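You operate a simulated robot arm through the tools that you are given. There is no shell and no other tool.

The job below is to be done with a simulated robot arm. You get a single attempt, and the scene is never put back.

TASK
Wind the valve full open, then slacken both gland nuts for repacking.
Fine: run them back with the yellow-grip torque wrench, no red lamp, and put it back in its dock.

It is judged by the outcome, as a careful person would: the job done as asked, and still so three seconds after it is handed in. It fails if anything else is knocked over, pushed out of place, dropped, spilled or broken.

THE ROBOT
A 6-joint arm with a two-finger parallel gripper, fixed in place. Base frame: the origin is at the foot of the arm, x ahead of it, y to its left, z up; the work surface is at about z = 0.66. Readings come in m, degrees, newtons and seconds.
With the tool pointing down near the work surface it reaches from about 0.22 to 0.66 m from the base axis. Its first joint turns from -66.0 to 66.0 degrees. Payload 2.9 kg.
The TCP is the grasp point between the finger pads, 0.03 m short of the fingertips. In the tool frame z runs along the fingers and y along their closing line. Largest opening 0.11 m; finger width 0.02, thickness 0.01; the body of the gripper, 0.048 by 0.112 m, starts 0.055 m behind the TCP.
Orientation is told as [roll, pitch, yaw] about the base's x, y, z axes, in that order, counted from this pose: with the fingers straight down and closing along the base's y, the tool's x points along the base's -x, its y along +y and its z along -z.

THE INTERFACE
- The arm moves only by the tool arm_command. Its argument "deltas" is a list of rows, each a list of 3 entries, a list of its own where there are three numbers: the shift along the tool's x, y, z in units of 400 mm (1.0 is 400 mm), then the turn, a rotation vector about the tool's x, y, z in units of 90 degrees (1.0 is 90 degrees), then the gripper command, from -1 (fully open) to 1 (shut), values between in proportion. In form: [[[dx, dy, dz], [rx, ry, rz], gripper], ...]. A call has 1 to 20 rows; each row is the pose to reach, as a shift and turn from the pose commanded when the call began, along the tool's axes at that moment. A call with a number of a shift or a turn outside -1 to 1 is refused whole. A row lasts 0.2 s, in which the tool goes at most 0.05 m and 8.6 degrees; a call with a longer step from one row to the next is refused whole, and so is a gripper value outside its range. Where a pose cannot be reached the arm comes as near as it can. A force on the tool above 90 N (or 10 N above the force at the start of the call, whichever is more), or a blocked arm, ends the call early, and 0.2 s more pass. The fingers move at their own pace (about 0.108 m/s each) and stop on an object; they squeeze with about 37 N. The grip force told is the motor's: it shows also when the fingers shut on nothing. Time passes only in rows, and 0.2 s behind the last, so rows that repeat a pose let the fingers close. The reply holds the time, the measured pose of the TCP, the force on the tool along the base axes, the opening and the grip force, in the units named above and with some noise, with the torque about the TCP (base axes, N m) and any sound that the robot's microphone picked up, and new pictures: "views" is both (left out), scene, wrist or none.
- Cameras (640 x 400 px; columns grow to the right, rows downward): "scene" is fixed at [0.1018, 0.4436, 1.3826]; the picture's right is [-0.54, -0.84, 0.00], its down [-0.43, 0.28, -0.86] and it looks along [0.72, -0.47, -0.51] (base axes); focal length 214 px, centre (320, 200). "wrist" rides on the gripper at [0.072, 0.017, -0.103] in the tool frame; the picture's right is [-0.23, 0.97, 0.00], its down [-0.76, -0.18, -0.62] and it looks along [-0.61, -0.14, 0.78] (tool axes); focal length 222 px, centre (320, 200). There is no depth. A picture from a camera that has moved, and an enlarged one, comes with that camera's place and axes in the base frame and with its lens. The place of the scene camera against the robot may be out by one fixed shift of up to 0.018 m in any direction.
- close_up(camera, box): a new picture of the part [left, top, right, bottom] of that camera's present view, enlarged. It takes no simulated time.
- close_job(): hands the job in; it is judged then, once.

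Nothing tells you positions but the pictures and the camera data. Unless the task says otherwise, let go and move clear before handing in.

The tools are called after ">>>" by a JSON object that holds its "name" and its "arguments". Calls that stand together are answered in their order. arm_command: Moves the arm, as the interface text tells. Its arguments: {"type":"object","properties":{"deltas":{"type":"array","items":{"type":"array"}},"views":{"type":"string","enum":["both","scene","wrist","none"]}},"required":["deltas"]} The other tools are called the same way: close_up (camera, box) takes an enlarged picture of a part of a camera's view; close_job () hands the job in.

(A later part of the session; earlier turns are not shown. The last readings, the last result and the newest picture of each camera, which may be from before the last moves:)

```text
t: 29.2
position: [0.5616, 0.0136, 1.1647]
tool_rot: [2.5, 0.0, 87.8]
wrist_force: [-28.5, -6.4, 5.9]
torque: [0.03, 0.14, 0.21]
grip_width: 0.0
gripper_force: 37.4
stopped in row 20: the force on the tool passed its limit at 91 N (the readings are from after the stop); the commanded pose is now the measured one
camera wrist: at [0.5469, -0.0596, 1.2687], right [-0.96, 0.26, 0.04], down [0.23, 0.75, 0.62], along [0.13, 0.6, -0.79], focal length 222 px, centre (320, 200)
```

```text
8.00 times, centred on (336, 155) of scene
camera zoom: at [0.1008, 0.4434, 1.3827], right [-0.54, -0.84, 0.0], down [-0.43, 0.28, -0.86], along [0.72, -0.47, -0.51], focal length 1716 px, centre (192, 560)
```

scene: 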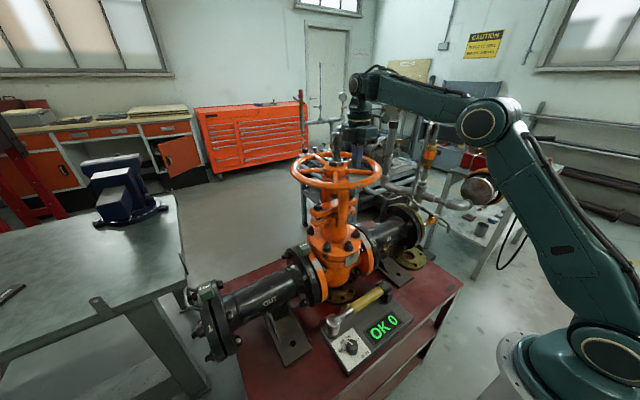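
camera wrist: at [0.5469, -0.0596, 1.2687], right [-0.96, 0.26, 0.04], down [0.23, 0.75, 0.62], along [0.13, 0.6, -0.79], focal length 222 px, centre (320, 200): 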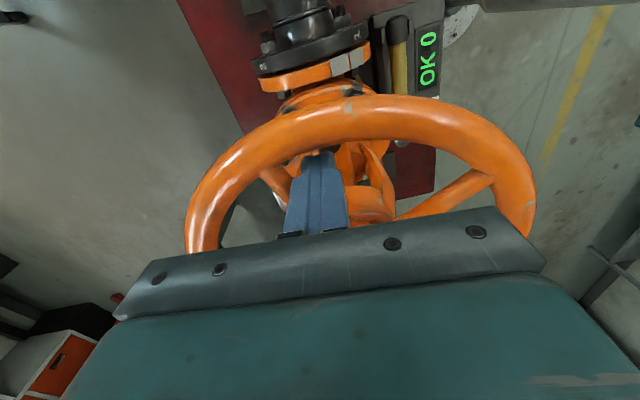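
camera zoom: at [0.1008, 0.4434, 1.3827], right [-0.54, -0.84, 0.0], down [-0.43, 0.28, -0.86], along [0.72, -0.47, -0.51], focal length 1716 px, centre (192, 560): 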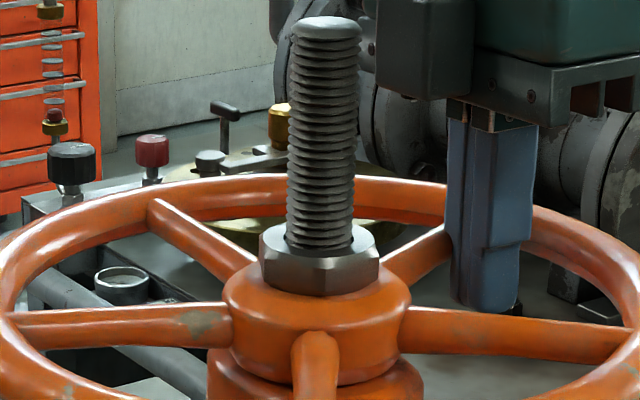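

The wheel came up hard against its stop (91 N) after about 1.6 turns, with the stem well raised. I back off, lift clear and look again at the wheel.

>>> {"name": "arm_command", "arguments": {"deltas": [[[0, 0.03, 0], [0, 0.0278, 0], 1], [[0, 0.035, -0.1], [0, 0.0278, 0], 1], [[0, 0.04, -0.2], [0, 0.0278, 0], 1], [[0.06, 0.13, -0.22], [0, 0.0278, 0.08], 1], [[0.12, 0.22, -0.22], [0, 0.0278, 0.16], 1], [[0.14, 0.27, -0.22], [0, 0.0278, 0.24], 1], [[0.14, 0.27, -0.22], [0, 0.0278, 0.24], 1]], "views": "both"}}

>>> {"name": "close_up", "arguments": {"camera": "scene", "box": [290, 120, 386, 180]}}

>>> {"name": "close_up", "arguments": {"camera": "scene", "box": [300, 185, 380, 235]}}

```text
t: 30.8
position: [0.4571, -0.0369, 1.2547]
tool_rot: [1.3, 3.2, 66.3]
wrist_force: [-0.2, -0.4, -0.2]
torque: [0.01, -0.01, -0.01]
grip_width: 0.0
gripper_force: 37.1
camera wrist: at [0.4168, -0.0932, 1.3633], right [-0.8, 0.6, 0.01], down [0.5, 0.65, 0.58], along [0.34, 0.47, -0.82], focal length 222 px, centre (320, 200)
```

scene: 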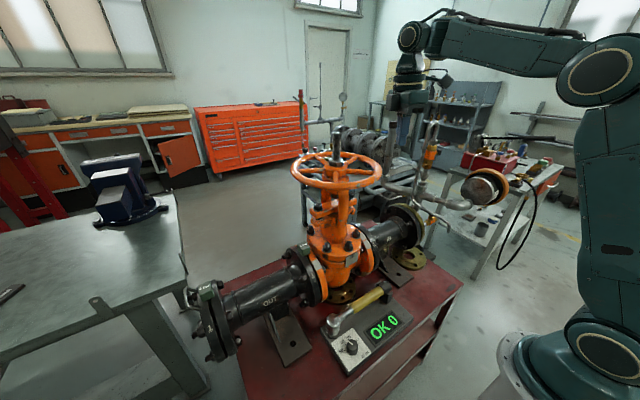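
wrist: 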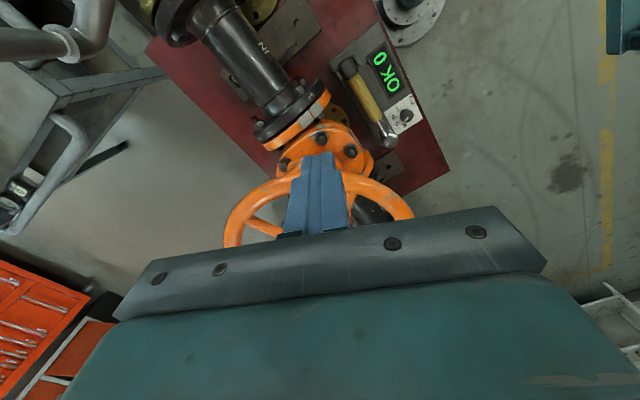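

```text
6.67 times, centred on (338, 150) of scene
camera zoom: at [0.1018, 0.4436, 1.3826], right [-0.54, -0.84, 0.0], down [-0.43, 0.28, -0.86], along [0.72, -0.47, -0.51], focal length 1430 px, centre (200, 533)
```

zoom: 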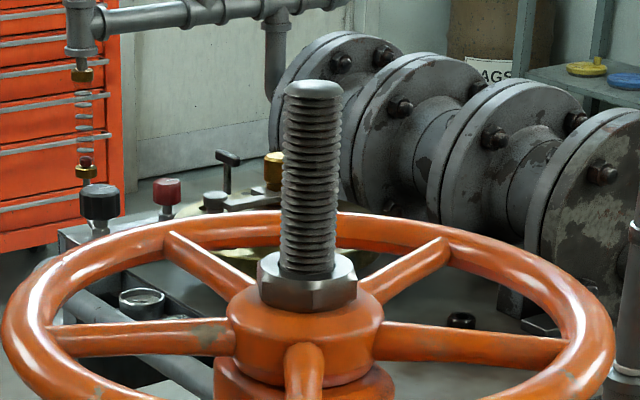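

```text
8.00 times, centred on (340, 210) of scene
camera zoom: at [0.1018, 0.4436, 1.3826], right [-0.54, -0.84, 0.0], down [-0.43, 0.28, -0.86], along [0.72, -0.47, -0.51], focal length 1716 px, centre (160, 120)
```

zoom: 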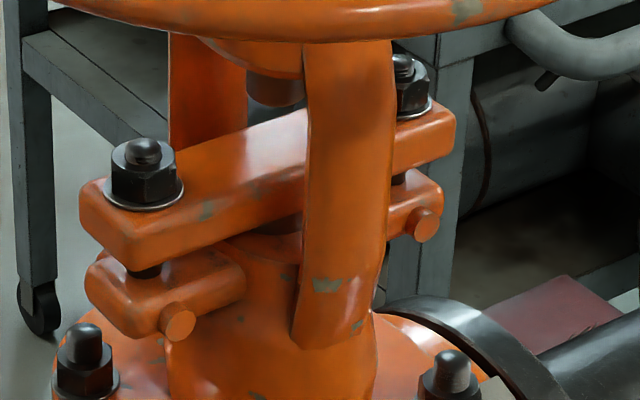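

The valve is hard open and the stem stays up. Next is the dial: I draw back from the wheel and level the tool first.

>>> {"name": "arm_command", "arguments": {"deltas": [[[0.0143, 0.109, 0], [0.0144, -0.0356, 0], 1], [[0.0287, 0.218, 0], [0.0144, -0.0356, 0], 1], [[0.043, 0.328, 0], [0.0144, -0.0356, 0], 1], [[0.043, 0.328, 0], [0.0144, -0.0356, 0], -1]], "views": "none"}}

```text
t: 31.8
position: [0.33, -0.0025, 1.2582]
tool_rot: [0.3, 0.0, 66.3]
wrist_force: [0.5, -0.4, 0.4]
torque: [0.0, -0.01, 0.0]
grip_width: 0.0811
gripper_force: 0.0
```

I now lower over the dock with the fingers part open, turning the tool square to the base.

>>> {"name": "arm_command", "arguments": {"deltas": [[[-0.041, 0.0262, 0.0895], [0, 0, 0.0737], 0], [[-0.082, 0.0524, 0.179], [0, 0, 0.1473], 0], [[-0.123, 0.0786, 0.2685], [0, 0, 0.221], 0], [[-0.164, 0.1048, 0.358], [0, 0, 0.2947], 0], [[-0.205, 0.131, 0.4475], [0, 0, 0.3683], 0], [[-0.246, 0.1572, 0.537], [0, 0, 0.442], 0], [[-0.287, 0.1834, 0.6265], [0, 0, 0.5157], 0], [[-0.328, 0.2096, 0.716], [0, 0, 0.5893], 0], [[-0.369, 0.2358, 0.8055], [0, 0, 0.663], 0], [[-0.4105, 0.262, 0.895], [0, 0, 0.7367], 0], [[-0.4105, 0.262, 0.895], [0, 0, 0.7367], 0]], "views": "both"}}

>>> {"name": "close_up", "arguments": {"camera": "wrist", "box": [180, 40, 460, 215]}}

```text
t: 34.2
position: [0.3021, 0.1927, 0.9007]
tool_rot: [0.1, 0.0, -0.1]
wrist_force: [-0.2, -1.2, -0.4]
torque: [0.03, 0.01, 0.02]
grip_width: 0.0548
gripper_force: 0.0
camera wrist: at [0.2301, 0.2088, 1.0044], right [0.23, 0.97, 0.0], down [0.76, -0.18, 0.62], along [0.61, -0.14, -0.78], focal length 222 px, centre (320, 200)
```

scene: 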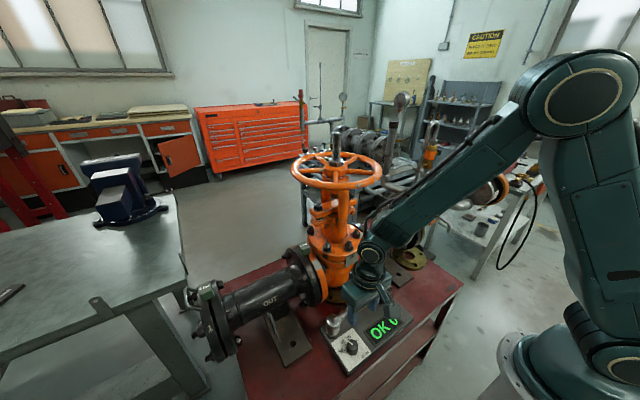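
wrist: 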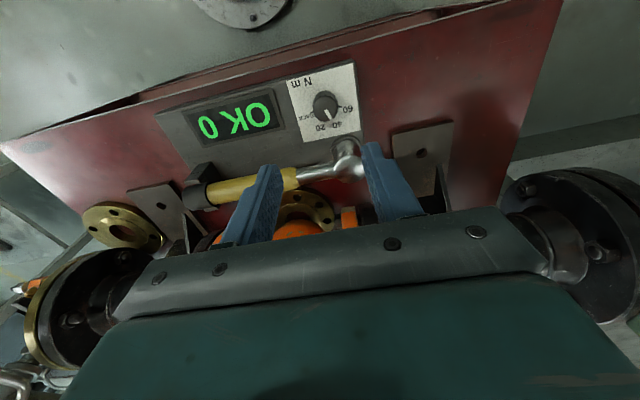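

```text
2.29 times, centred on (320, 128) of wrist
camera zoom: at [0.2301, 0.2088, 1.0044], right [0.23, 0.97, 0.0], down [0.76, -0.18, 0.62], along [0.61, -0.14, -0.78], focal length 508 px, centre (320, 366)
```

zoom: 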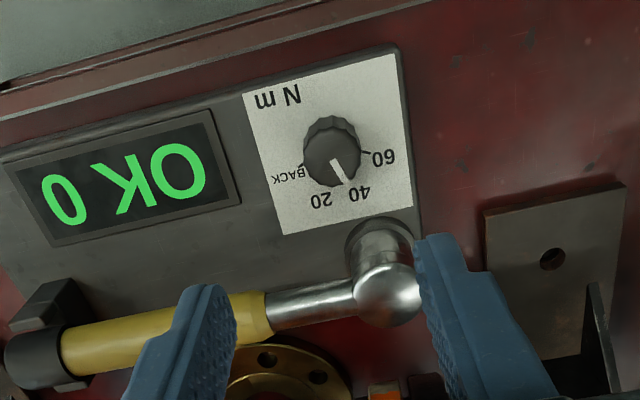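

The plate lies at about z = 0.685 and the dial knob is near (0.316, 0.197), about 33 mm across. I move above it with the fingers turned 45°, ready for a 90° clockwise turn to BACK.

>>> {"name": "arm_command", "arguments": {"deltas": [[[-0.0058, 0.0016, 0.04], [0, 0, -0.0833], 0], [[-0.0116, 0.0032, 0.08], [0, 0, -0.1667], 0], [[-0.0174, 0.0048, 0.12], [0, 0, -0.25], 0], [[-0.0232, 0.0064, 0.17], [0, 0, -0.3333], 0], [[-0.029, 0.008, 0.21], [0, 0, -0.4167], 0], [[-0.0348, 0.0095, 0.25], [0, 0, -0.5], 0], [[-0.0348, 0.0095, 0.25], [0, 0, -0.5], 0]], "views": "both"}}

>>> {"name": "close_up", "arguments": {"camera": "wrist", "box": [180, 60, 460, 235]}}

>>> {"name": "close_up", "arguments": {"camera": "scene", "box": [310, 270, 420, 380]}}

```text
t: 35.8
position: [0.3124, 0.1945, 0.7991]
tool_rot: [0.1, 0.0, 45.1]
wrist_force: [-0.1, -0.1, 0.5]
torque: [0.02, -0.02, 0.02]
grip_width: 0.0548
gripper_force: 0.1
camera wrist: at [0.2499, 0.1544, 0.9031], right [-0.53, 0.85, 0.0], down [0.66, 0.41, 0.62], along [0.53, 0.33, -0.78], focal length 222 px, centre (320, 200)
```

scene: 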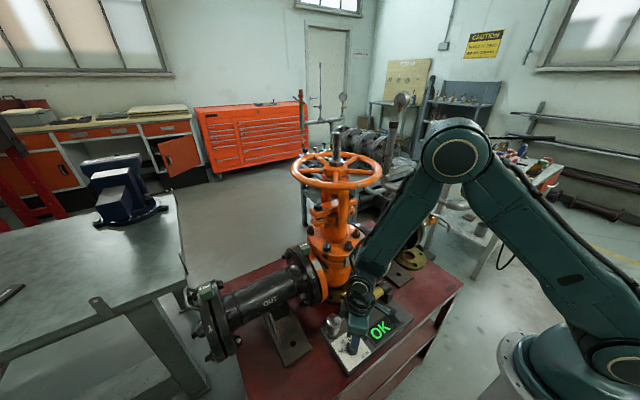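
wrist: 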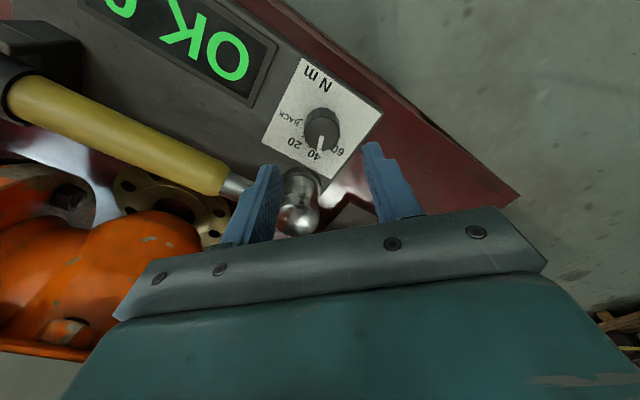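

```text
2.29 times, centred on (320, 148) of wrist
camera zoom: at [0.2499, 0.1544, 0.9031], right [-0.53, 0.85, 0.0], down [0.66, 0.41, 0.62], along [0.53, 0.33, -0.78], focal length 508 px, centre (320, 320)
```

zoom: 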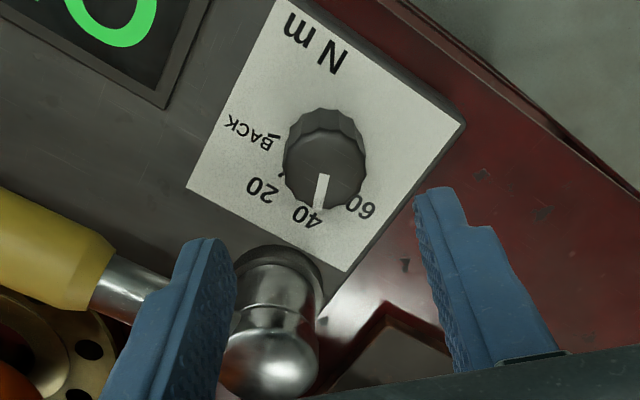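

```text
3.64 times, centred on (365, 325) of scene
camera zoom: at [0.1018, 0.4436, 1.3826], right [-0.54, -0.84, 0.0], down [-0.43, 0.28, -0.86], along [0.72, -0.47, -0.51], focal length 780 px, centre (156, -254)
```

zoom: 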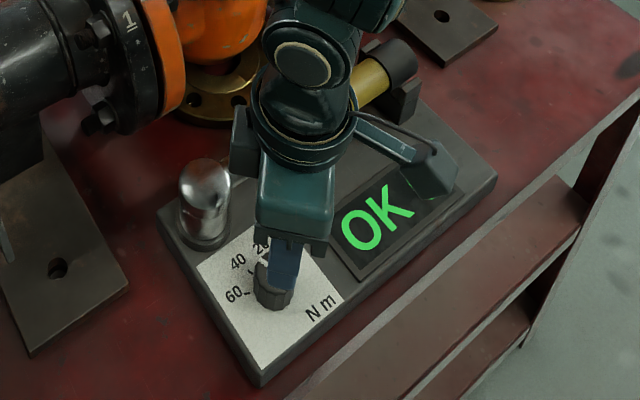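

The refined knob centre is (0.3165, 0.1975). I lower with fingers straddling it (tips about 5 mm above the plate) and close.

>>> {"name": "arm_command", "arguments": {"deltas": [[[-0.0124, -0.0018, 0.05], [0, 0, 0], 0], [[-0.0124, -0.0018, 0.1], [0, 0, 0], 0], [[-0.0124, -0.0018, 0.15], [0, 0, 0], 0], [[-0.0124, -0.0018, 0.18], [0, 0, 0], 0], [[-0.0124, -0.0018, 0.195], [0, 0, 0], 0], [[-0.0124, -0.0018, 0.195], [0, 0, 0], 0]], "views": "both"}}

>>> {"name": "close_up", "arguments": {"camera": "wrist", "box": [180, 60, 460, 235]}}

>>> {"name": "close_up", "arguments": {"camera": "scene", "box": [325, 320, 385, 370]}}

```text
t: 37.2
position: [0.3177, 0.2003, 0.7238]
tool_rot: [0.2, -0.1, 45.1]
wrist_force: [0.7, 0.3, 0.1]
torque: [0.01, 0.01, 0.0]
grip_width: 0.055
gripper_force: 0.1
camera wrist: at [0.2548, 0.1601, 0.8279], right [-0.53, 0.85, 0.0], down [0.67, 0.41, 0.62], along [0.53, 0.33, -0.78], focal length 222 px, centre (320, 200)
```

scene: 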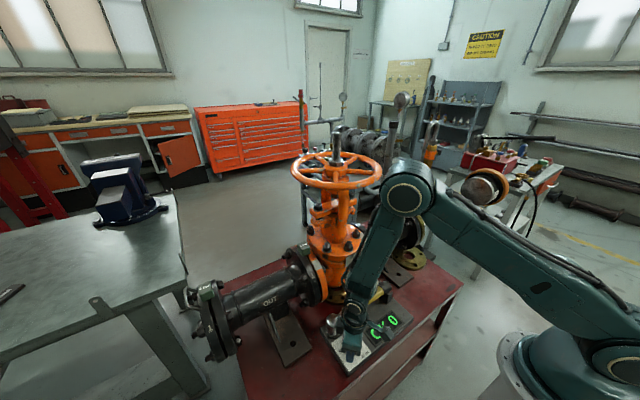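
wrist: 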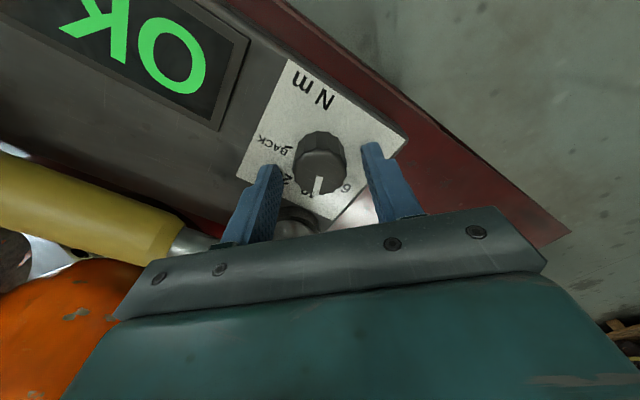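

```text
2.29 times, centred on (320, 148) of wrist
camera zoom: at [0.2548, 0.1601, 0.8279], right [-0.53, 0.85, 0.0], down [0.67, 0.41, 0.62], along [0.53, 0.33, -0.78], focal length 508 px, centre (320, 320)
```

zoom: 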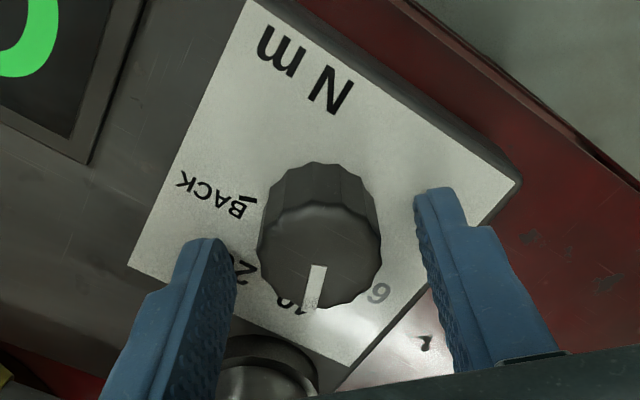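

```text
8.00 times, centred on (355, 345) of scene
camera zoom: at [0.1018, 0.4436, 1.3826], right [-0.54, -0.84, 0.0], down [-0.43, 0.28, -0.86], along [0.72, -0.47, -0.51], focal length 1716 px, centre (40, -960)
```

zoom: 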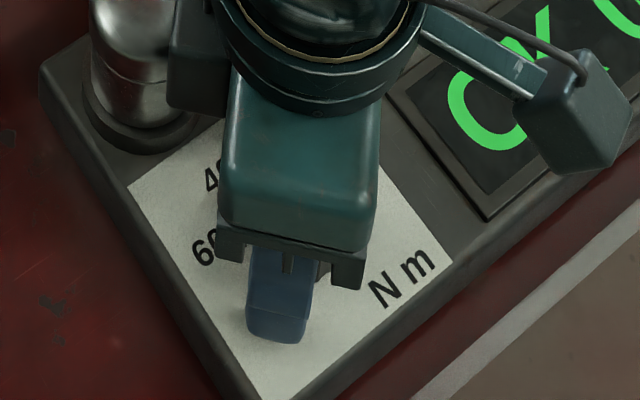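

The fingers straddle the knob well centred. I close them and check the grip.

>>> {"name": "arm_command", "arguments": {"deltas": [[[0.004, 0, 0.004], [0, 0, 0], 0.3], [[0.004, 0, 0.004], [0, 0, 0], 1], [[0.004, 0, 0.004], [0, 0, 0], 1]], "views": "wrist"}}

>>> {"name": "close_up", "arguments": {"camera": "wrist", "box": [180, 60, 460, 235]}}

```text
t: 38.0
position: [0.3161, 0.2006, 0.7241]
tool_rot: [0.3, 0.1, 45.2]
wrist_force: [-7.7, 10.6, 5.1]
torque: [0.3, 0.32, -0.06]
grip_width: 0.0311
gripper_force: 36.8
camera wrist: at [0.2533, 0.1594, 0.8259], right [-0.53, 0.85, 0.01], down [0.67, 0.41, 0.62], along [0.53, 0.33, -0.78], focal length 222 px, centre (320, 200)
```

wrist: 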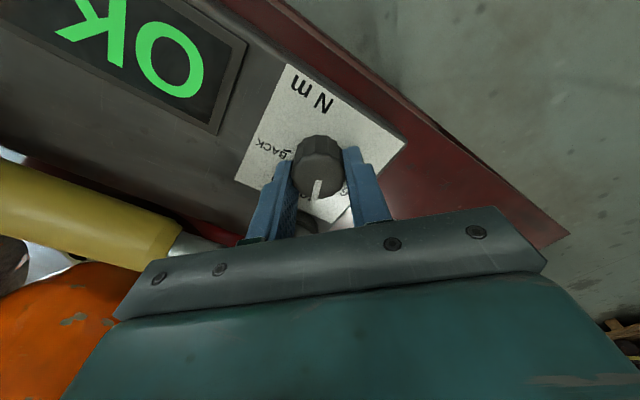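

```text
2.29 times, centred on (320, 148) of wrist
camera zoom: at [0.2533, 0.1594, 0.8259], right [-0.53, 0.85, 0.01], down [0.67, 0.41, 0.62], along [0.53, 0.33, -0.78], focal length 508 px, centre (320, 320)
```

zoom: 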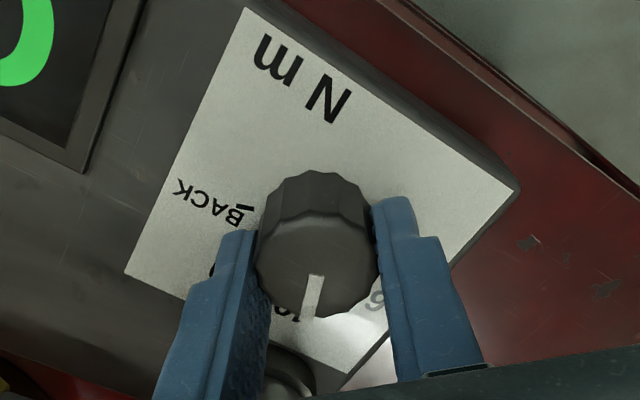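

Gripped (31 mm), with about 13 N of side load, so the centre is off by a millimetre or so. I ease the tool sideways and see.

>>> {"name": "arm_command", "arguments": {"deltas": [[[0, 0.004, 0], [0, 0, 0], 1], [[0, 0.004, 0], [0, 0, 0], 1]], "views": "none"}}

```text
t: 38.6
position: [0.3165, 0.2007, 0.7227]
tool_rot: [0.3, 0.0, 44.9]
wrist_force: [-5.8, 13.6, -0.1]
torque: [0.0, 0.42, -0.06]
grip_width: 0.031
gripper_force: 37.8
```

>>> {"name": "arm_command", "arguments": {"deltas": [[[0, -0.006, 0], [0, 0, 0], 1], [[0, -0.006, 0], [0, 0, 0], 1]], "views": "none"}}

```text
t: 39.2
position: [0.3159, 0.2002, 0.7226]
tool_rot: [0.6, -0.2, 45.1]
wrist_force: [-13.1, 21.0, 9.2]
torque: [0.06, 0.49, -0.12]
grip_width: 0.0312
gripper_force: 36.7
```

>>> {"name": "arm_command", "arguments": {"deltas": [[[0, 0.007, 0], [0, 0, 0], 1], [[0, 0.013, 0], [0, 0, 0], 1], [[0, 0.013, 0], [0, 0, 0], 1]], "views": "none"}}

```text
t: 40.0
position: [0.3157, 0.2011, 0.7223]
tool_rot: [0.1, 0.1, 44.9]
wrist_force: [-3.5, -3.2, 36.9]
torque: [-0.2, 0.23, 0.02]
grip_width: 0.0313
gripper_force: 37.1
```

>>> {"name": "arm_command", "arguments": {"deltas": [[[0, 0, -0.008], [0, 0, 0], 1], [[0, 0, -0.008], [0, 0, 0], 1]], "views": "none"}}

```text
t: 40.6
position: [0.3132, 0.1985, 0.7233]
tool_rot: [0.2, 0.4, 45.0]
wrist_force: [1.4, -5.4, 0.7]
torque: [0.05, -0.03, 0.02]
grip_width: 0.0312
gripper_force: 37.5
```

Loads are now small. I turn the knob 45° clockwise first and check where the pointer is.

>>> {"name": "arm_command", "arguments": {"deltas": [[[0, 0, 0], [0, 0, 0.0833], 1], [[0, 0, 0], [0, 0, 0.1667], 1], [[0, 0, 0], [0, 0, 0.25], 1], [[0, 0, 0], [0, 0, 0.3333], 1], [[0, 0, 0], [0, 0, 0.4167], 1], [[0, 0, 0], [0, 0, 0.5], 1], [[0, 0, 0], [0, 0, 0.5], 1]], "views": "both"}}

>>> {"name": "close_up", "arguments": {"camera": "wrist", "box": [180, 60, 460, 235]}}

```text
t: 42.2
position: [0.3146, 0.2016, 0.7242]
tool_rot: [0.0, 0.3, -0.2]
wrist_force: [2.6, -7.7, 0.4]
torque: [-0.18, 0.15, 0.06]
grip_width: 0.0312
gripper_force: 37.0
camera wrist: at [0.2418, 0.2169, 0.8288], right [0.23, 0.97, 0.0], down [0.76, -0.18, 0.62], along [0.6, -0.14, -0.78], focal length 222 px, centre (320, 200)
```

scene: 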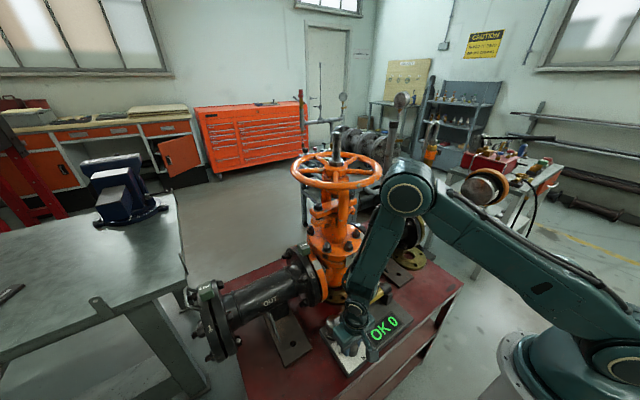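
wrist: 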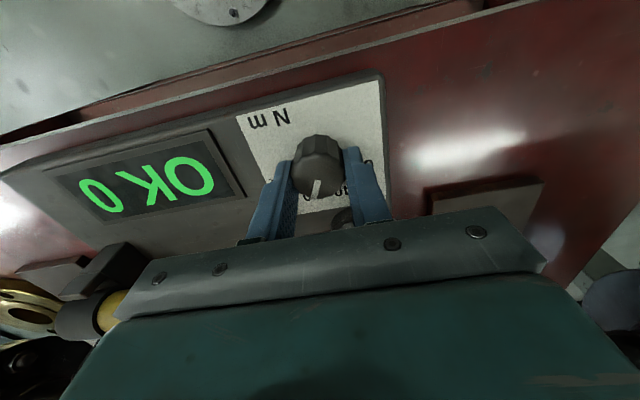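

```text
2.29 times, centred on (320, 148) of wrist
camera zoom: at [0.2418, 0.2169, 0.8288], right [0.23, 0.97, 0.0], down [0.76, -0.18, 0.62], along [0.6, -0.14, -0.78], focal length 508 px, centre (320, 320)
```

zoom: 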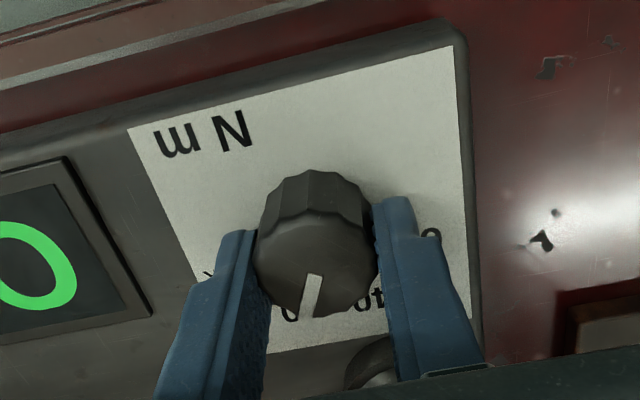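

The pointer turned with the fingers and is at 20. I turn another 45° clockwise to BACK.

>>> {"name": "arm_command", "arguments": {"deltas": [[[0, -0.003, 0], [0, 0, 0.0833], 1], [[0, -0.003, 0], [0, 0, 0.1667], 1], [[0, -0.003, 0], [0, 0, 0.25], 1], [[0, -0.003, 0], [0, 0, 0.3333], 1], [[0, -0.003, 0], [0, 0, 0.4167], 1], [[0, -0.003, 0], [0, 0, 0.5], 1], [[0, -0.003, 0], [0, 0, 0.5], 1]], "views": "both"}}

>>> {"name": "close_up", "arguments": {"camera": "wrist", "box": [180, 60, 460, 235]}}

```text
t: 43.8
position: [0.3148, 0.1997, 0.7243]
tool_rot: [-0.1, 0.0, -45.2]
wrist_force: [2.5, -8.2, 0.3]
torque: [-0.37, -0.21, 0.03]
grip_width: 0.031
gripper_force: 36.7
camera wrist: at [0.2765, 0.262, 0.8282], right [0.85, 0.53, 0.0], down [0.41, -0.67, 0.62], along [0.33, -0.53, -0.78], focal length 222 px, centre (320, 200)
```

scene: 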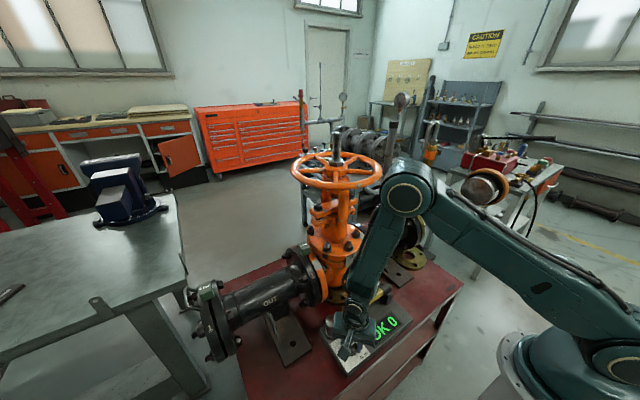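
wrist: 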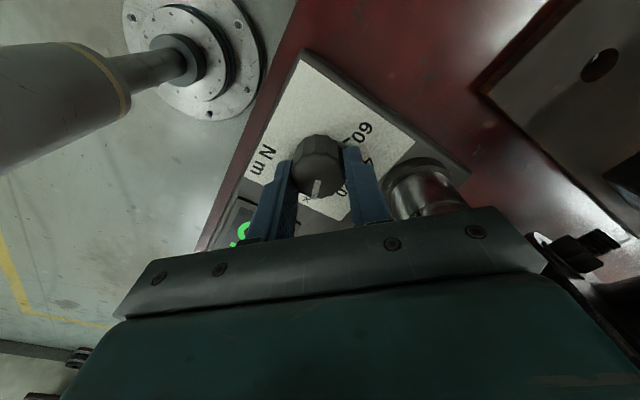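

```text
2.29 times, centred on (320, 148) of wrist
camera zoom: at [0.2765, 0.262, 0.8282], right [0.85, 0.53, 0.0], down [0.41, -0.67, 0.62], along [0.33, -0.53, -0.78], focal length 508 px, centre (320, 320)
```

zoom: 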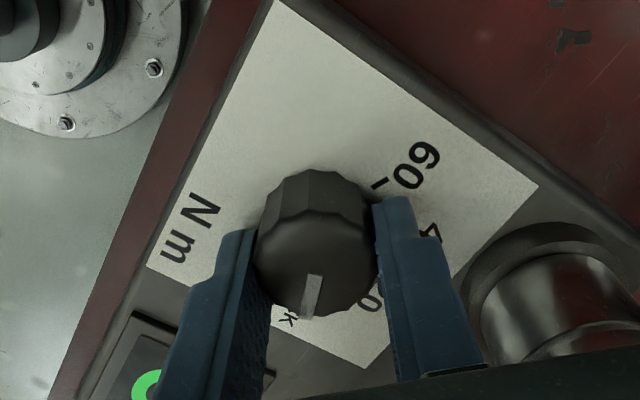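

The pointer looks to be on BACK. I release, lift straight up and check it.

>>> {"name": "arm_command", "arguments": {"deltas": [[[0, 0, 0], [0, 0, 0], 0], [[0, 0, 0], [0, 0, 0], 0], [[0, 0, -0.1], [0, 0, 0], 0], [[0, 0, -0.2], [0, 0, 0], 0], [[0, 0, -0.3], [0, 0, 0], 0], [[0, 0, -0.3], [0, 0, 0], 0]], "views": "both"}}

>>> {"name": "close_up", "arguments": {"camera": "wrist", "box": [240, 60, 400, 180]}}

>>> {"name": "close_up", "arguments": {"camera": "scene", "box": [328, 325, 376, 360]}}

```text
t: 45.2
position: [0.3142, 0.202, 0.8468]
tool_rot: [-0.1, 0.3, -45.0]
wrist_force: [0.2, 0.5, -0.4]
torque: [-0.01, -0.01, 0.0]
grip_width: 0.0552
gripper_force: 0.1
camera wrist: at [0.2752, 0.263, 0.9495], right [0.85, 0.53, 0.0], down [0.41, -0.66, 0.62], along [0.33, -0.53, -0.78], focal length 222 px, centre (320, 200)
```

scene: 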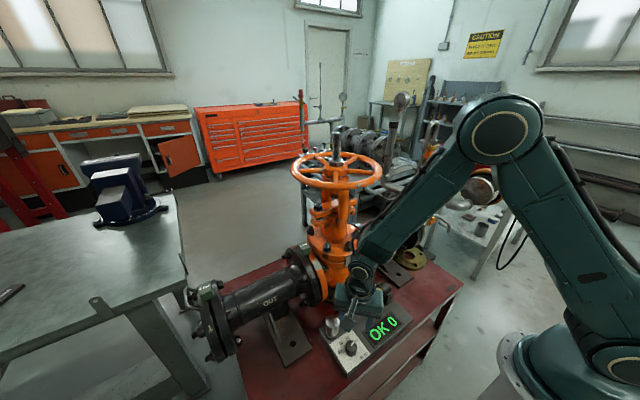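
wrist: 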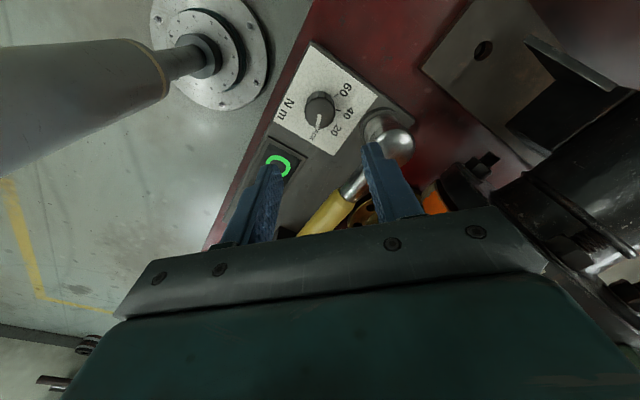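

```text
3.33 times, centred on (320, 120) of wrist
camera zoom: at [0.2752, 0.263, 0.9495], right [0.85, 0.53, 0.0], down [0.41, -0.66, 0.62], along [0.33, -0.53, -0.78], focal length 740 px, centre (320, 467)
```

zoom: 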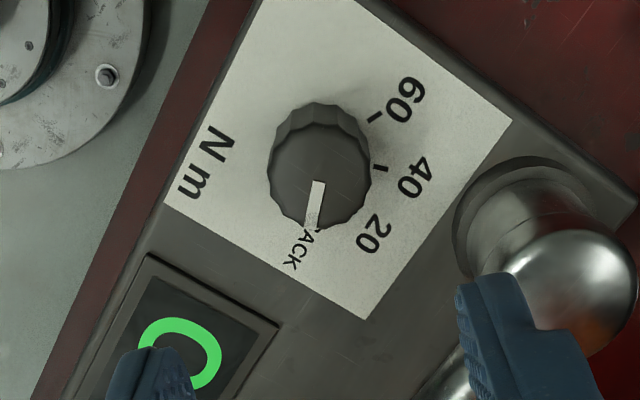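

```text
11.43 times, centred on (352, 342) of scene
camera zoom: at [0.1018, 0.4436, 1.3826], right [-0.54, -0.84, 0.0], down [-0.43, 0.28, -0.86], along [0.72, -0.47, -0.51], focal length 2451 px, centre (-46, -1429)
```

zoom: 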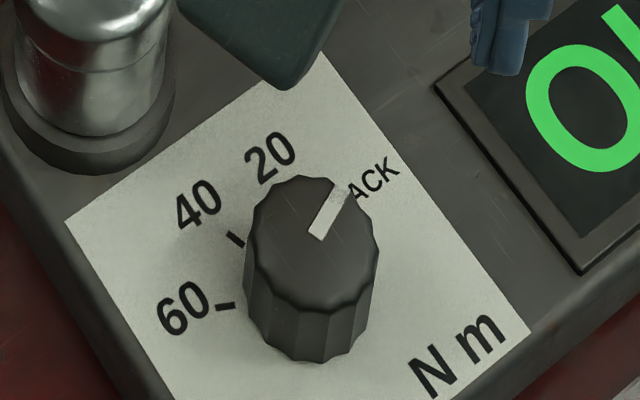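

The pointer sits on BACK. Next is the wrench; I look closely at the head, grip and end clip.

>>> {"name": "close_up", "arguments": {"camera": "scene", "box": [315, 275, 400, 345]}}

>>> {"name": "close_up", "arguments": {"camera": "wrist", "box": [280, 100, 460, 240]}}

>>> {"name": "close_up", "arguments": {"camera": "scene", "box": [355, 305, 410, 350]}}

```text
5.71 times, centred on (358, 310) of scene
camera zoom: at [0.1018, 0.4436, 1.3826], right [-0.54, -0.84, 0.0], down [-0.43, 0.28, -0.86], along [0.72, -0.47, -0.51], focal length 1226 px, centre (106, -429)
```

zoom: 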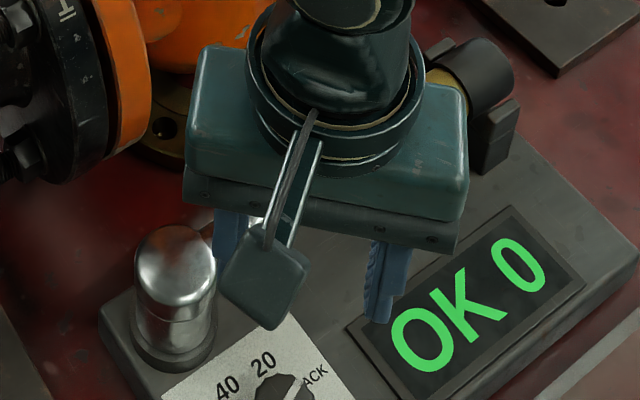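

```text
2.86 times, centred on (370, 170) of wrist
camera zoom: at [0.2752, 0.263, 0.9495], right [0.85, 0.53, 0.0], down [0.41, -0.66, 0.62], along [0.33, -0.53, -0.78], focal length 635 px, centre (177, 286)
```

zoom: 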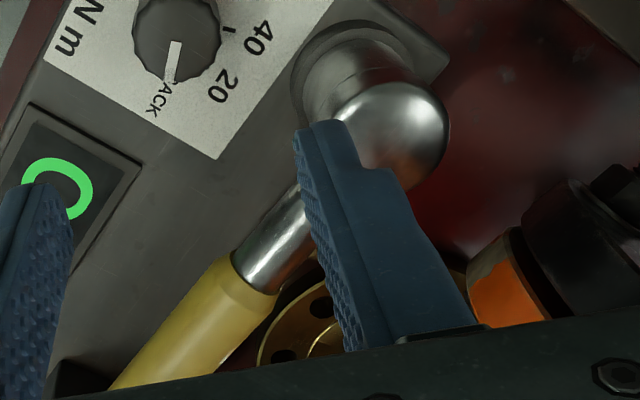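

```text
8.89 times, centred on (382, 328) of scene
camera zoom: at [0.1018, 0.4436, 1.3826], right [-0.54, -0.84, 0.0], down [-0.43, 0.28, -0.86], along [0.72, -0.47, -0.51], focal length 1906 px, centre (-236, -933)
```

zoom: 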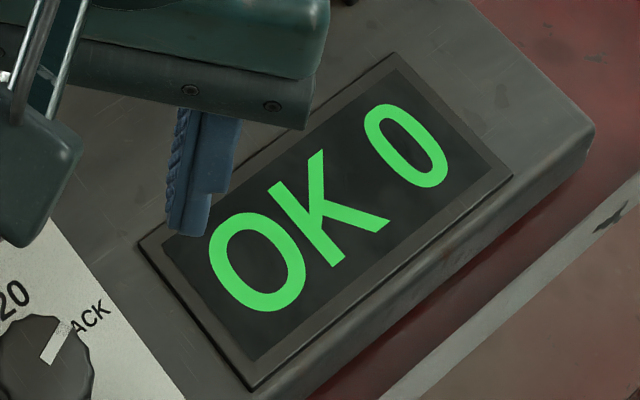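

The display still shows a green OK 0. I swing up and over the wrench handle with the tool turning toward yaw 90°, so that the fingers will close across the grip.

>>> {"name": "arm_command", "arguments": {"deltas": [[[0, 0, -0.05], [0, 0, -0.09], -1], [[-0.04, -0.015, -0.12], [0, 0, -0.18], -1], [[-0.09, -0.035, -0.17], [0, 0, -0.27], -1], [[-0.14, -0.055, -0.2], [0, 0, -0.36], -1], [[-0.19, -0.075, -0.2], [0, 0, -0.45], -1], [[-0.24, -0.095, -0.2], [0, 0, -0.54], -1], [[-0.29, -0.115, -0.2], [0, 0, -0.63], -1], [[-0.34, -0.135, -0.2], [0, 0, -0.72], -1], [[-0.39, -0.15, -0.2], [0, 0, -0.81], -1], [[-0.4384, -0.1697, -0.2], [0, 0, -0.9], -1]], "views": "none"}}

>>> {"name": "arm_command", "arguments": {"deltas": [[[0, 0, 0], [0, 0, -0.09], -1], [[0, 0, 0], [0, 0, -0.18], -1], [[0, 0, 0], [0, 0, -0.27], -1], [[0, 0, 0], [0, 0, -0.36], -1], [[0, 0, 0], [0, 0, -0.45], -1], [[0, 0, 0], [0, 0, -0.54], -1], [[0, 0, 0], [0, 0, -0.6], -1], [[0, 0, 0], [0, 0, -0.6], -1]], "views": "both"}}

>>> {"name": "close_up", "arguments": {"camera": "wrist", "box": [180, 20, 500, 220]}}

>>> {"name": "close_up", "arguments": {"camera": "scene", "box": [310, 270, 420, 350]}}

```text
t: 47.4
position: [0.39, 0.0258, 0.9234]
tool_rot: [0.1, 0.0, 36.1]
wrist_force: [-1.3, -0.1, 0.1]
torque: [-0.04, 0.0, 0.0]
grip_width: 0.1099
gripper_force: 0.0
```

```text
t: 49.2
position: [0.3898, 0.029, 0.9254]
tool_rot: [0.1, -0.1, 90.0]
wrist_force: [0.4, -0.3, -0.4]
torque: [-0.01, 0.0, 0.03]
grip_width: 0.1099
gripper_force: 0.1
camera wrist: at [0.3737, -0.0462, 1.0284], right [-0.97, 0.23, 0.0], down [0.18, 0.76, 0.62], along [0.14, 0.61, -0.78], focal length 222 px, centre (320, 200)
```

scene: 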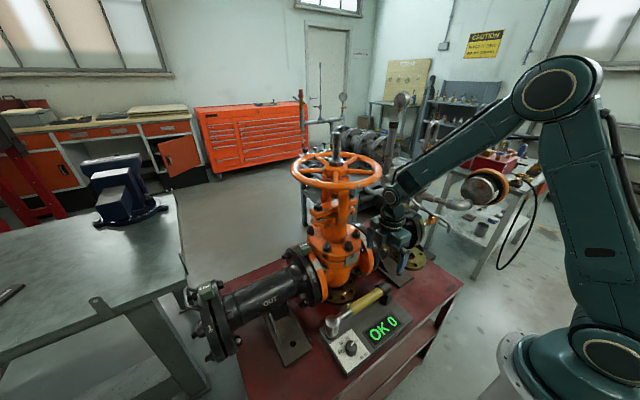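
wrist: 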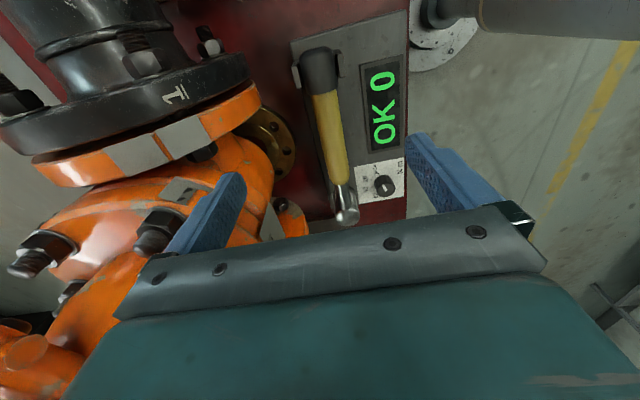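

```text
2.00 times, centred on (340, 120) of wrist
camera zoom: at [0.3737, -0.0462, 1.0284], right [-0.97, 0.23, 0.0], down [0.18, 0.76, 0.62], along [0.14, 0.61, -0.78], focal length 444 px, centre (280, 360)
```

zoom: 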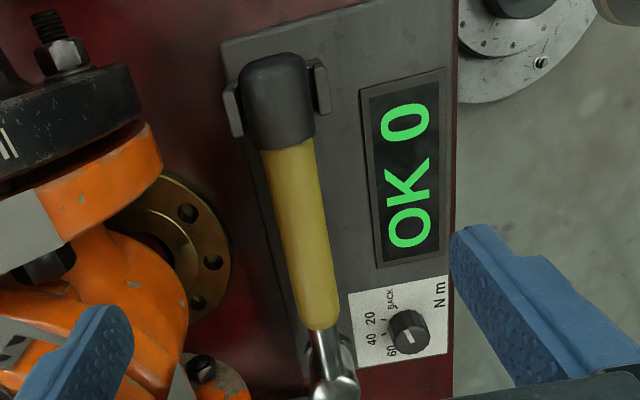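

```text
5.00 times, centred on (365, 310) of scene
camera zoom: at [0.1018, 0.4436, 1.3826], right [-0.54, -0.84, 0.0], down [-0.43, 0.28, -0.86], along [0.72, -0.47, -0.51], focal length 1072 px, centre (95, -350)
```

zoom: 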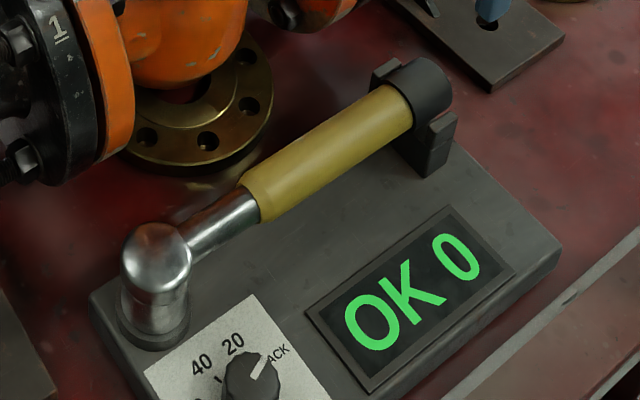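

The wrench lies along y at x ≈ 0.385, yellow grip from y ≈ 0.02 to 0.15, grip axis z ≈ 0.73, head at y ≈ 0.21. I lower partway over the grip at y ≈ 0.045 to check the alignment.

>>> {"name": "arm_command", "arguments": {"deltas": [[[-0.04, 0.012, 0.08], [0, 0, 0], -0.1], [[-0.04, 0.012, 0.18], [0, 0, 0], -0.1], [[-0.04, 0.012, 0.27], [0, 0, 0], -0.1], [[-0.04, 0.012, 0.3135], [0, 0, 0], -0.1], [[-0.04, 0.012, 0.3135], [0, 0, 0], -0.1]], "views": "both"}}

>>> {"name": "close_up", "arguments": {"camera": "wrist", "box": [200, 20, 440, 230]}}

>>> {"name": "close_up", "arguments": {"camera": "scene", "box": [310, 250, 430, 350]}}

```text
t: 50.4
position: [0.3855, 0.0439, 0.8015]
tool_rot: [0.2, -0.1, 90.0]
wrist_force: [-0.1, -0.7, 0.3]
torque: [-0.01, 0.0, 0.01]
grip_width: 0.0607
gripper_force: 0.1
camera wrist: at [0.3679, -0.0302, 0.9052], right [-0.97, 0.23, 0.0], down [0.18, 0.76, 0.62], along [0.14, 0.61, -0.78], focal length 222 px, centre (320, 200)
```

scene: 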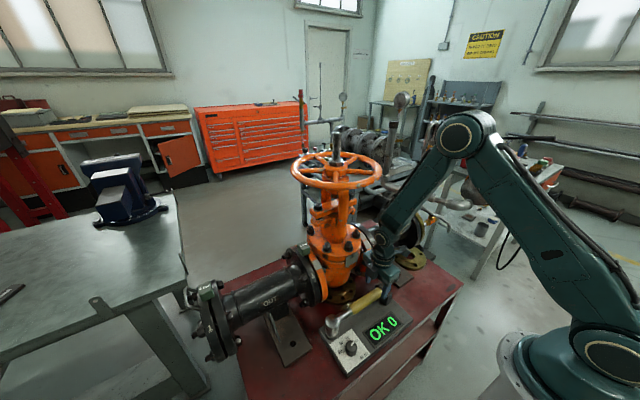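
wrist: 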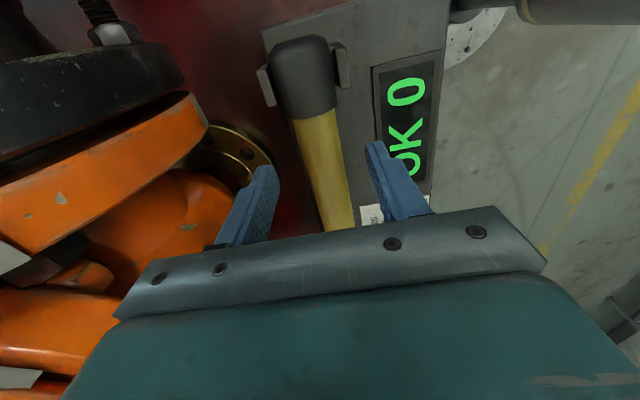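

```text
1.90 times, centred on (320, 125) of wrist
camera zoom: at [0.3679, -0.0302, 0.9052], right [-0.97, 0.23, 0.0], down [0.18, 0.76, 0.62], along [0.14, 0.61, -0.78], focal length 423 px, centre (320, 343)
```

zoom: 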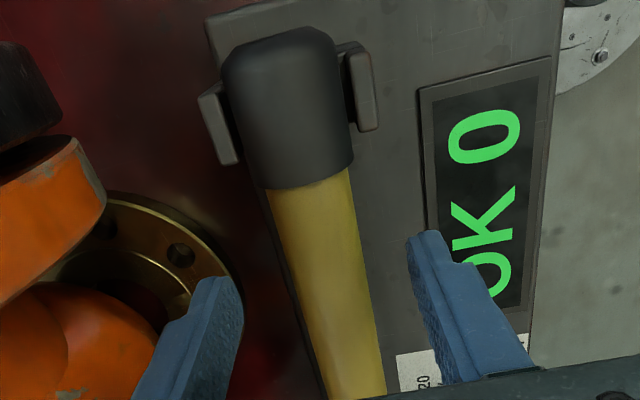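

```text
4.00 times, centred on (370, 300) of scene
camera zoom: at [0.1018, 0.4436, 1.3826], right [-0.54, -0.84, 0.0], down [-0.43, 0.28, -0.86], along [0.72, -0.47, -0.51], focal length 858 px, centre (120, -200)
```

zoom: 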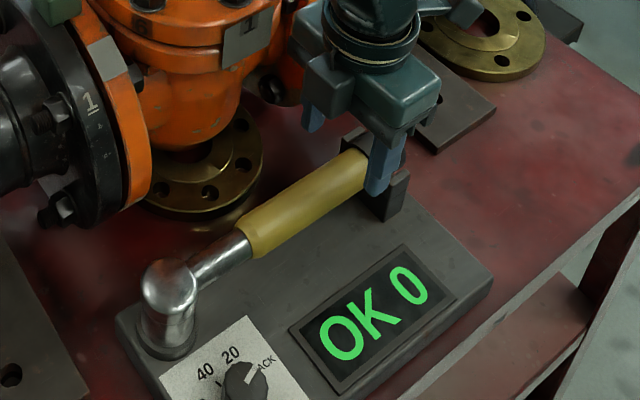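

The handle is centred between the fingers. I lower to the grip axis and close.

>>> {"name": "arm_command", "arguments": {"deltas": [[[0, 0.003, 0.07], [0, 0, 0], -0.1], [[0, 0.003, 0.13], [0, 0, 0], -0.1], [[0, 0.003, 0.17], [0, 0, 0], -0.1], [[0, 0.003, 0.17], [0, 0, 0], -0.1], [[0, 0.003, 0.17], [0, 0, 0], 1], [[0, 0.003, 0.17], [0, 0, 0], 1], [[0, 0.003, 0.17], [0, 0, 0], 1]], "views": "both"}}

>>> {"name": "close_up", "arguments": {"camera": "scene", "box": [310, 250, 430, 350]}}

```text
t: 52.0
position: [0.3864, 0.0452, 0.7317]
tool_rot: [0.1, -0.1, 90.0]
wrist_force: [-2.3, -0.6, 0.5]
torque: [0.05, 0.12, 0.23]
grip_width: 0.0313
gripper_force: 37.1
camera wrist: at [0.3697, -0.0291, 0.8346], right [-0.97, 0.23, 0.0], down [0.18, 0.76, 0.62], along [0.14, 0.61, -0.78], focal length 222 px, centre (320, 200)
```

scene: 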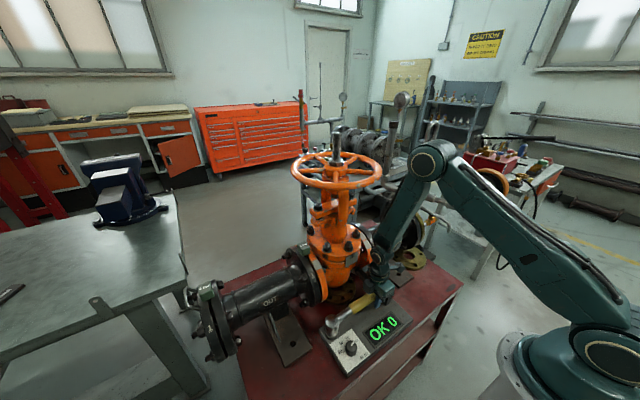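
wrist: 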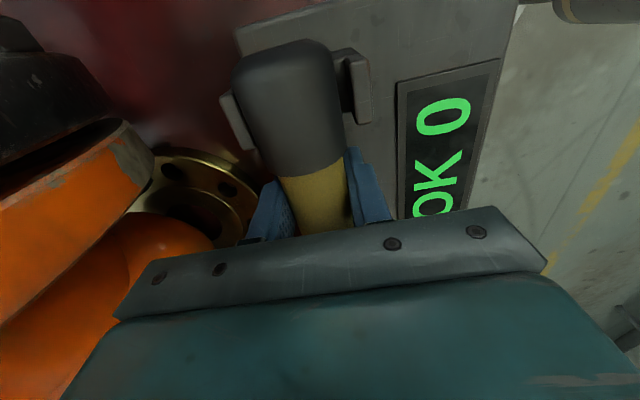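

```text
4.00 times, centred on (370, 300) of scene
camera zoom: at [0.1018, 0.4436, 1.3826], right [-0.54, -0.84, 0.0], down [-0.43, 0.28, -0.86], along [0.72, -0.47, -0.51], focal length 858 px, centre (120, -200)
```

zoom: 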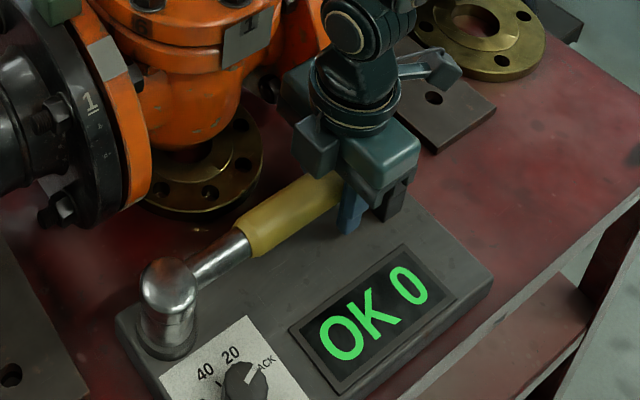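

Gripped at 31 mm with almost no side load: I note the docked pose as about (0.386, 0.045, 0.732), yaw 90. I lift slowly and check for droop.

>>> {"name": "arm_command", "arguments": {"deltas": [[[0, 0, -0.025], [0, 0, 0], 1], [[0, 0, -0.05], [0, 0, 0], 1], [[0, 0, -0.1], [0, 0, 0], 1], [[0, 0, -0.15], [0, 0, 0], 1], [[0, 0, -0.2], [0, 0, 0], 1], [[0, 0, -0.2], [0, 0, 0], 1]], "views": "both"}}

>>> {"name": "close_up", "arguments": {"camera": "scene", "box": [300, 230, 430, 350]}}

```text
t: 53.4
position: [0.3843, 0.0448, 0.8108]
tool_rot: [0.2, 0.0, 90.0]
wrist_force: [-0.5, -0.4, -9.6]
torque: [-0.63, 0.04, 0.29]
grip_width: 0.0312
gripper_force: 36.8
camera wrist: at [0.3676, -0.0287, 0.9143], right [-0.97, 0.23, 0.0], down [0.18, 0.76, 0.62], along [0.14, 0.61, -0.78], focal length 222 px, centre (320, 200)
```

scene: 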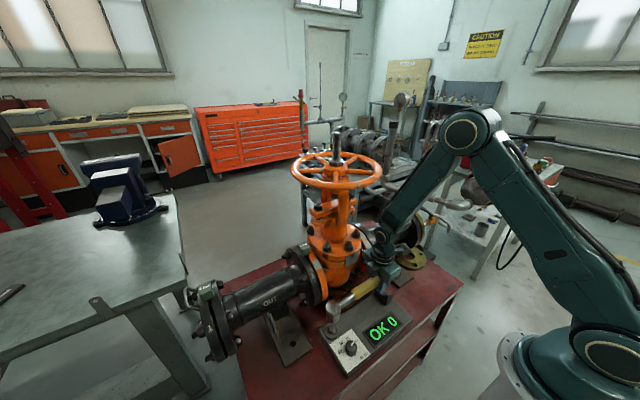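
wrist: 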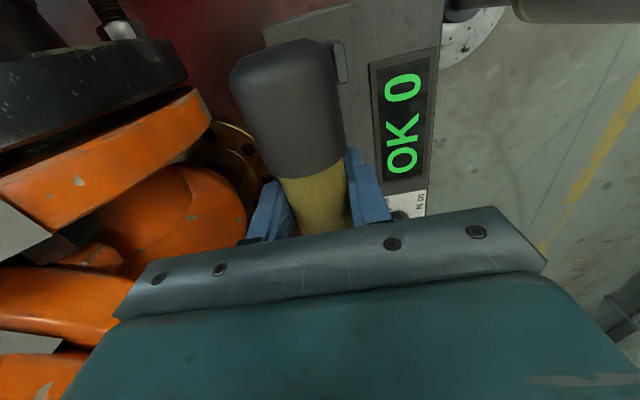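

```text
3.33 times, centred on (365, 290) of scene
camera zoom: at [0.1019, 0.4436, 1.3825], right [-0.54, -0.84, 0.0], down [-0.43, 0.28, -0.86], along [0.72, -0.47, -0.51], focal length 715 px, centre (170, -100)
```

zoom: 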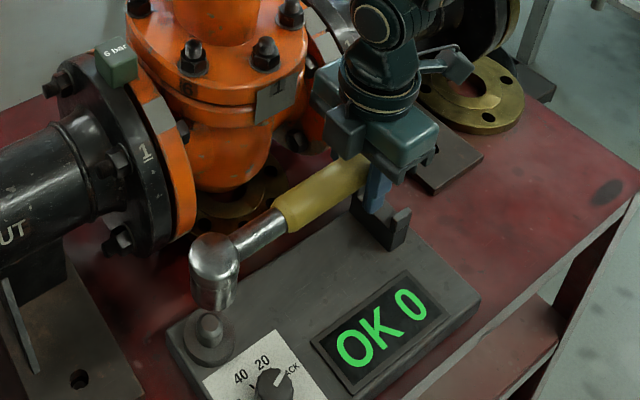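

The wrench (about 1 kg) came off its peg level, without droop. I zoom in on the socket head and the dock peg for geometry.

>>> {"name": "close_up", "arguments": {"camera": "scene", "box": [320, 285, 368, 340]}}

>>> {"name": "close_up", "arguments": {"camera": "wrist", "box": [360, 170, 440, 230]}}

```text
7.27 times, centred on (344, 312) of scene
camera zoom: at [0.1019, 0.4436, 1.3825], right [-0.54, -0.84, 0.0], down [-0.43, 0.28, -0.86], along [0.72, -0.47, -0.51], focal length 1560 px, centre (146, -618)
```

zoom: 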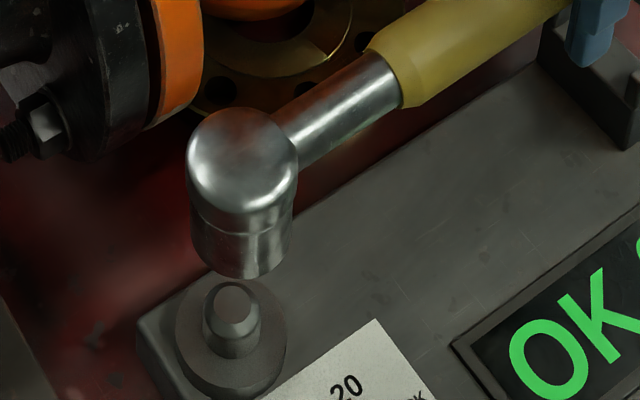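

```text
6.67 times, centred on (400, 200) of wrist
camera zoom: at [0.3676, -0.0287, 0.9143], right [-0.97, 0.23, 0.0], down [0.18, 0.76, 0.62], along [0.14, 0.61, -0.78], focal length 1481 px, centre (-213, 200)
```

zoom: 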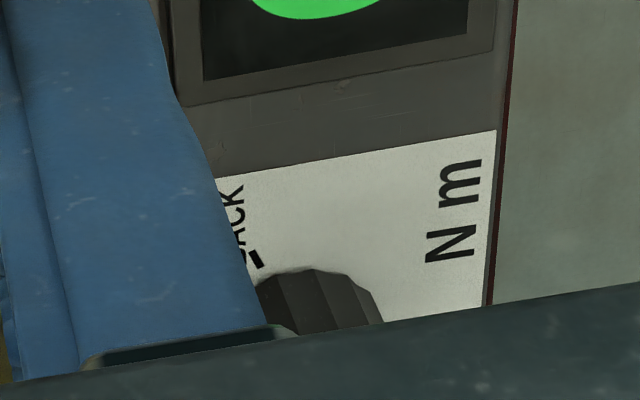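

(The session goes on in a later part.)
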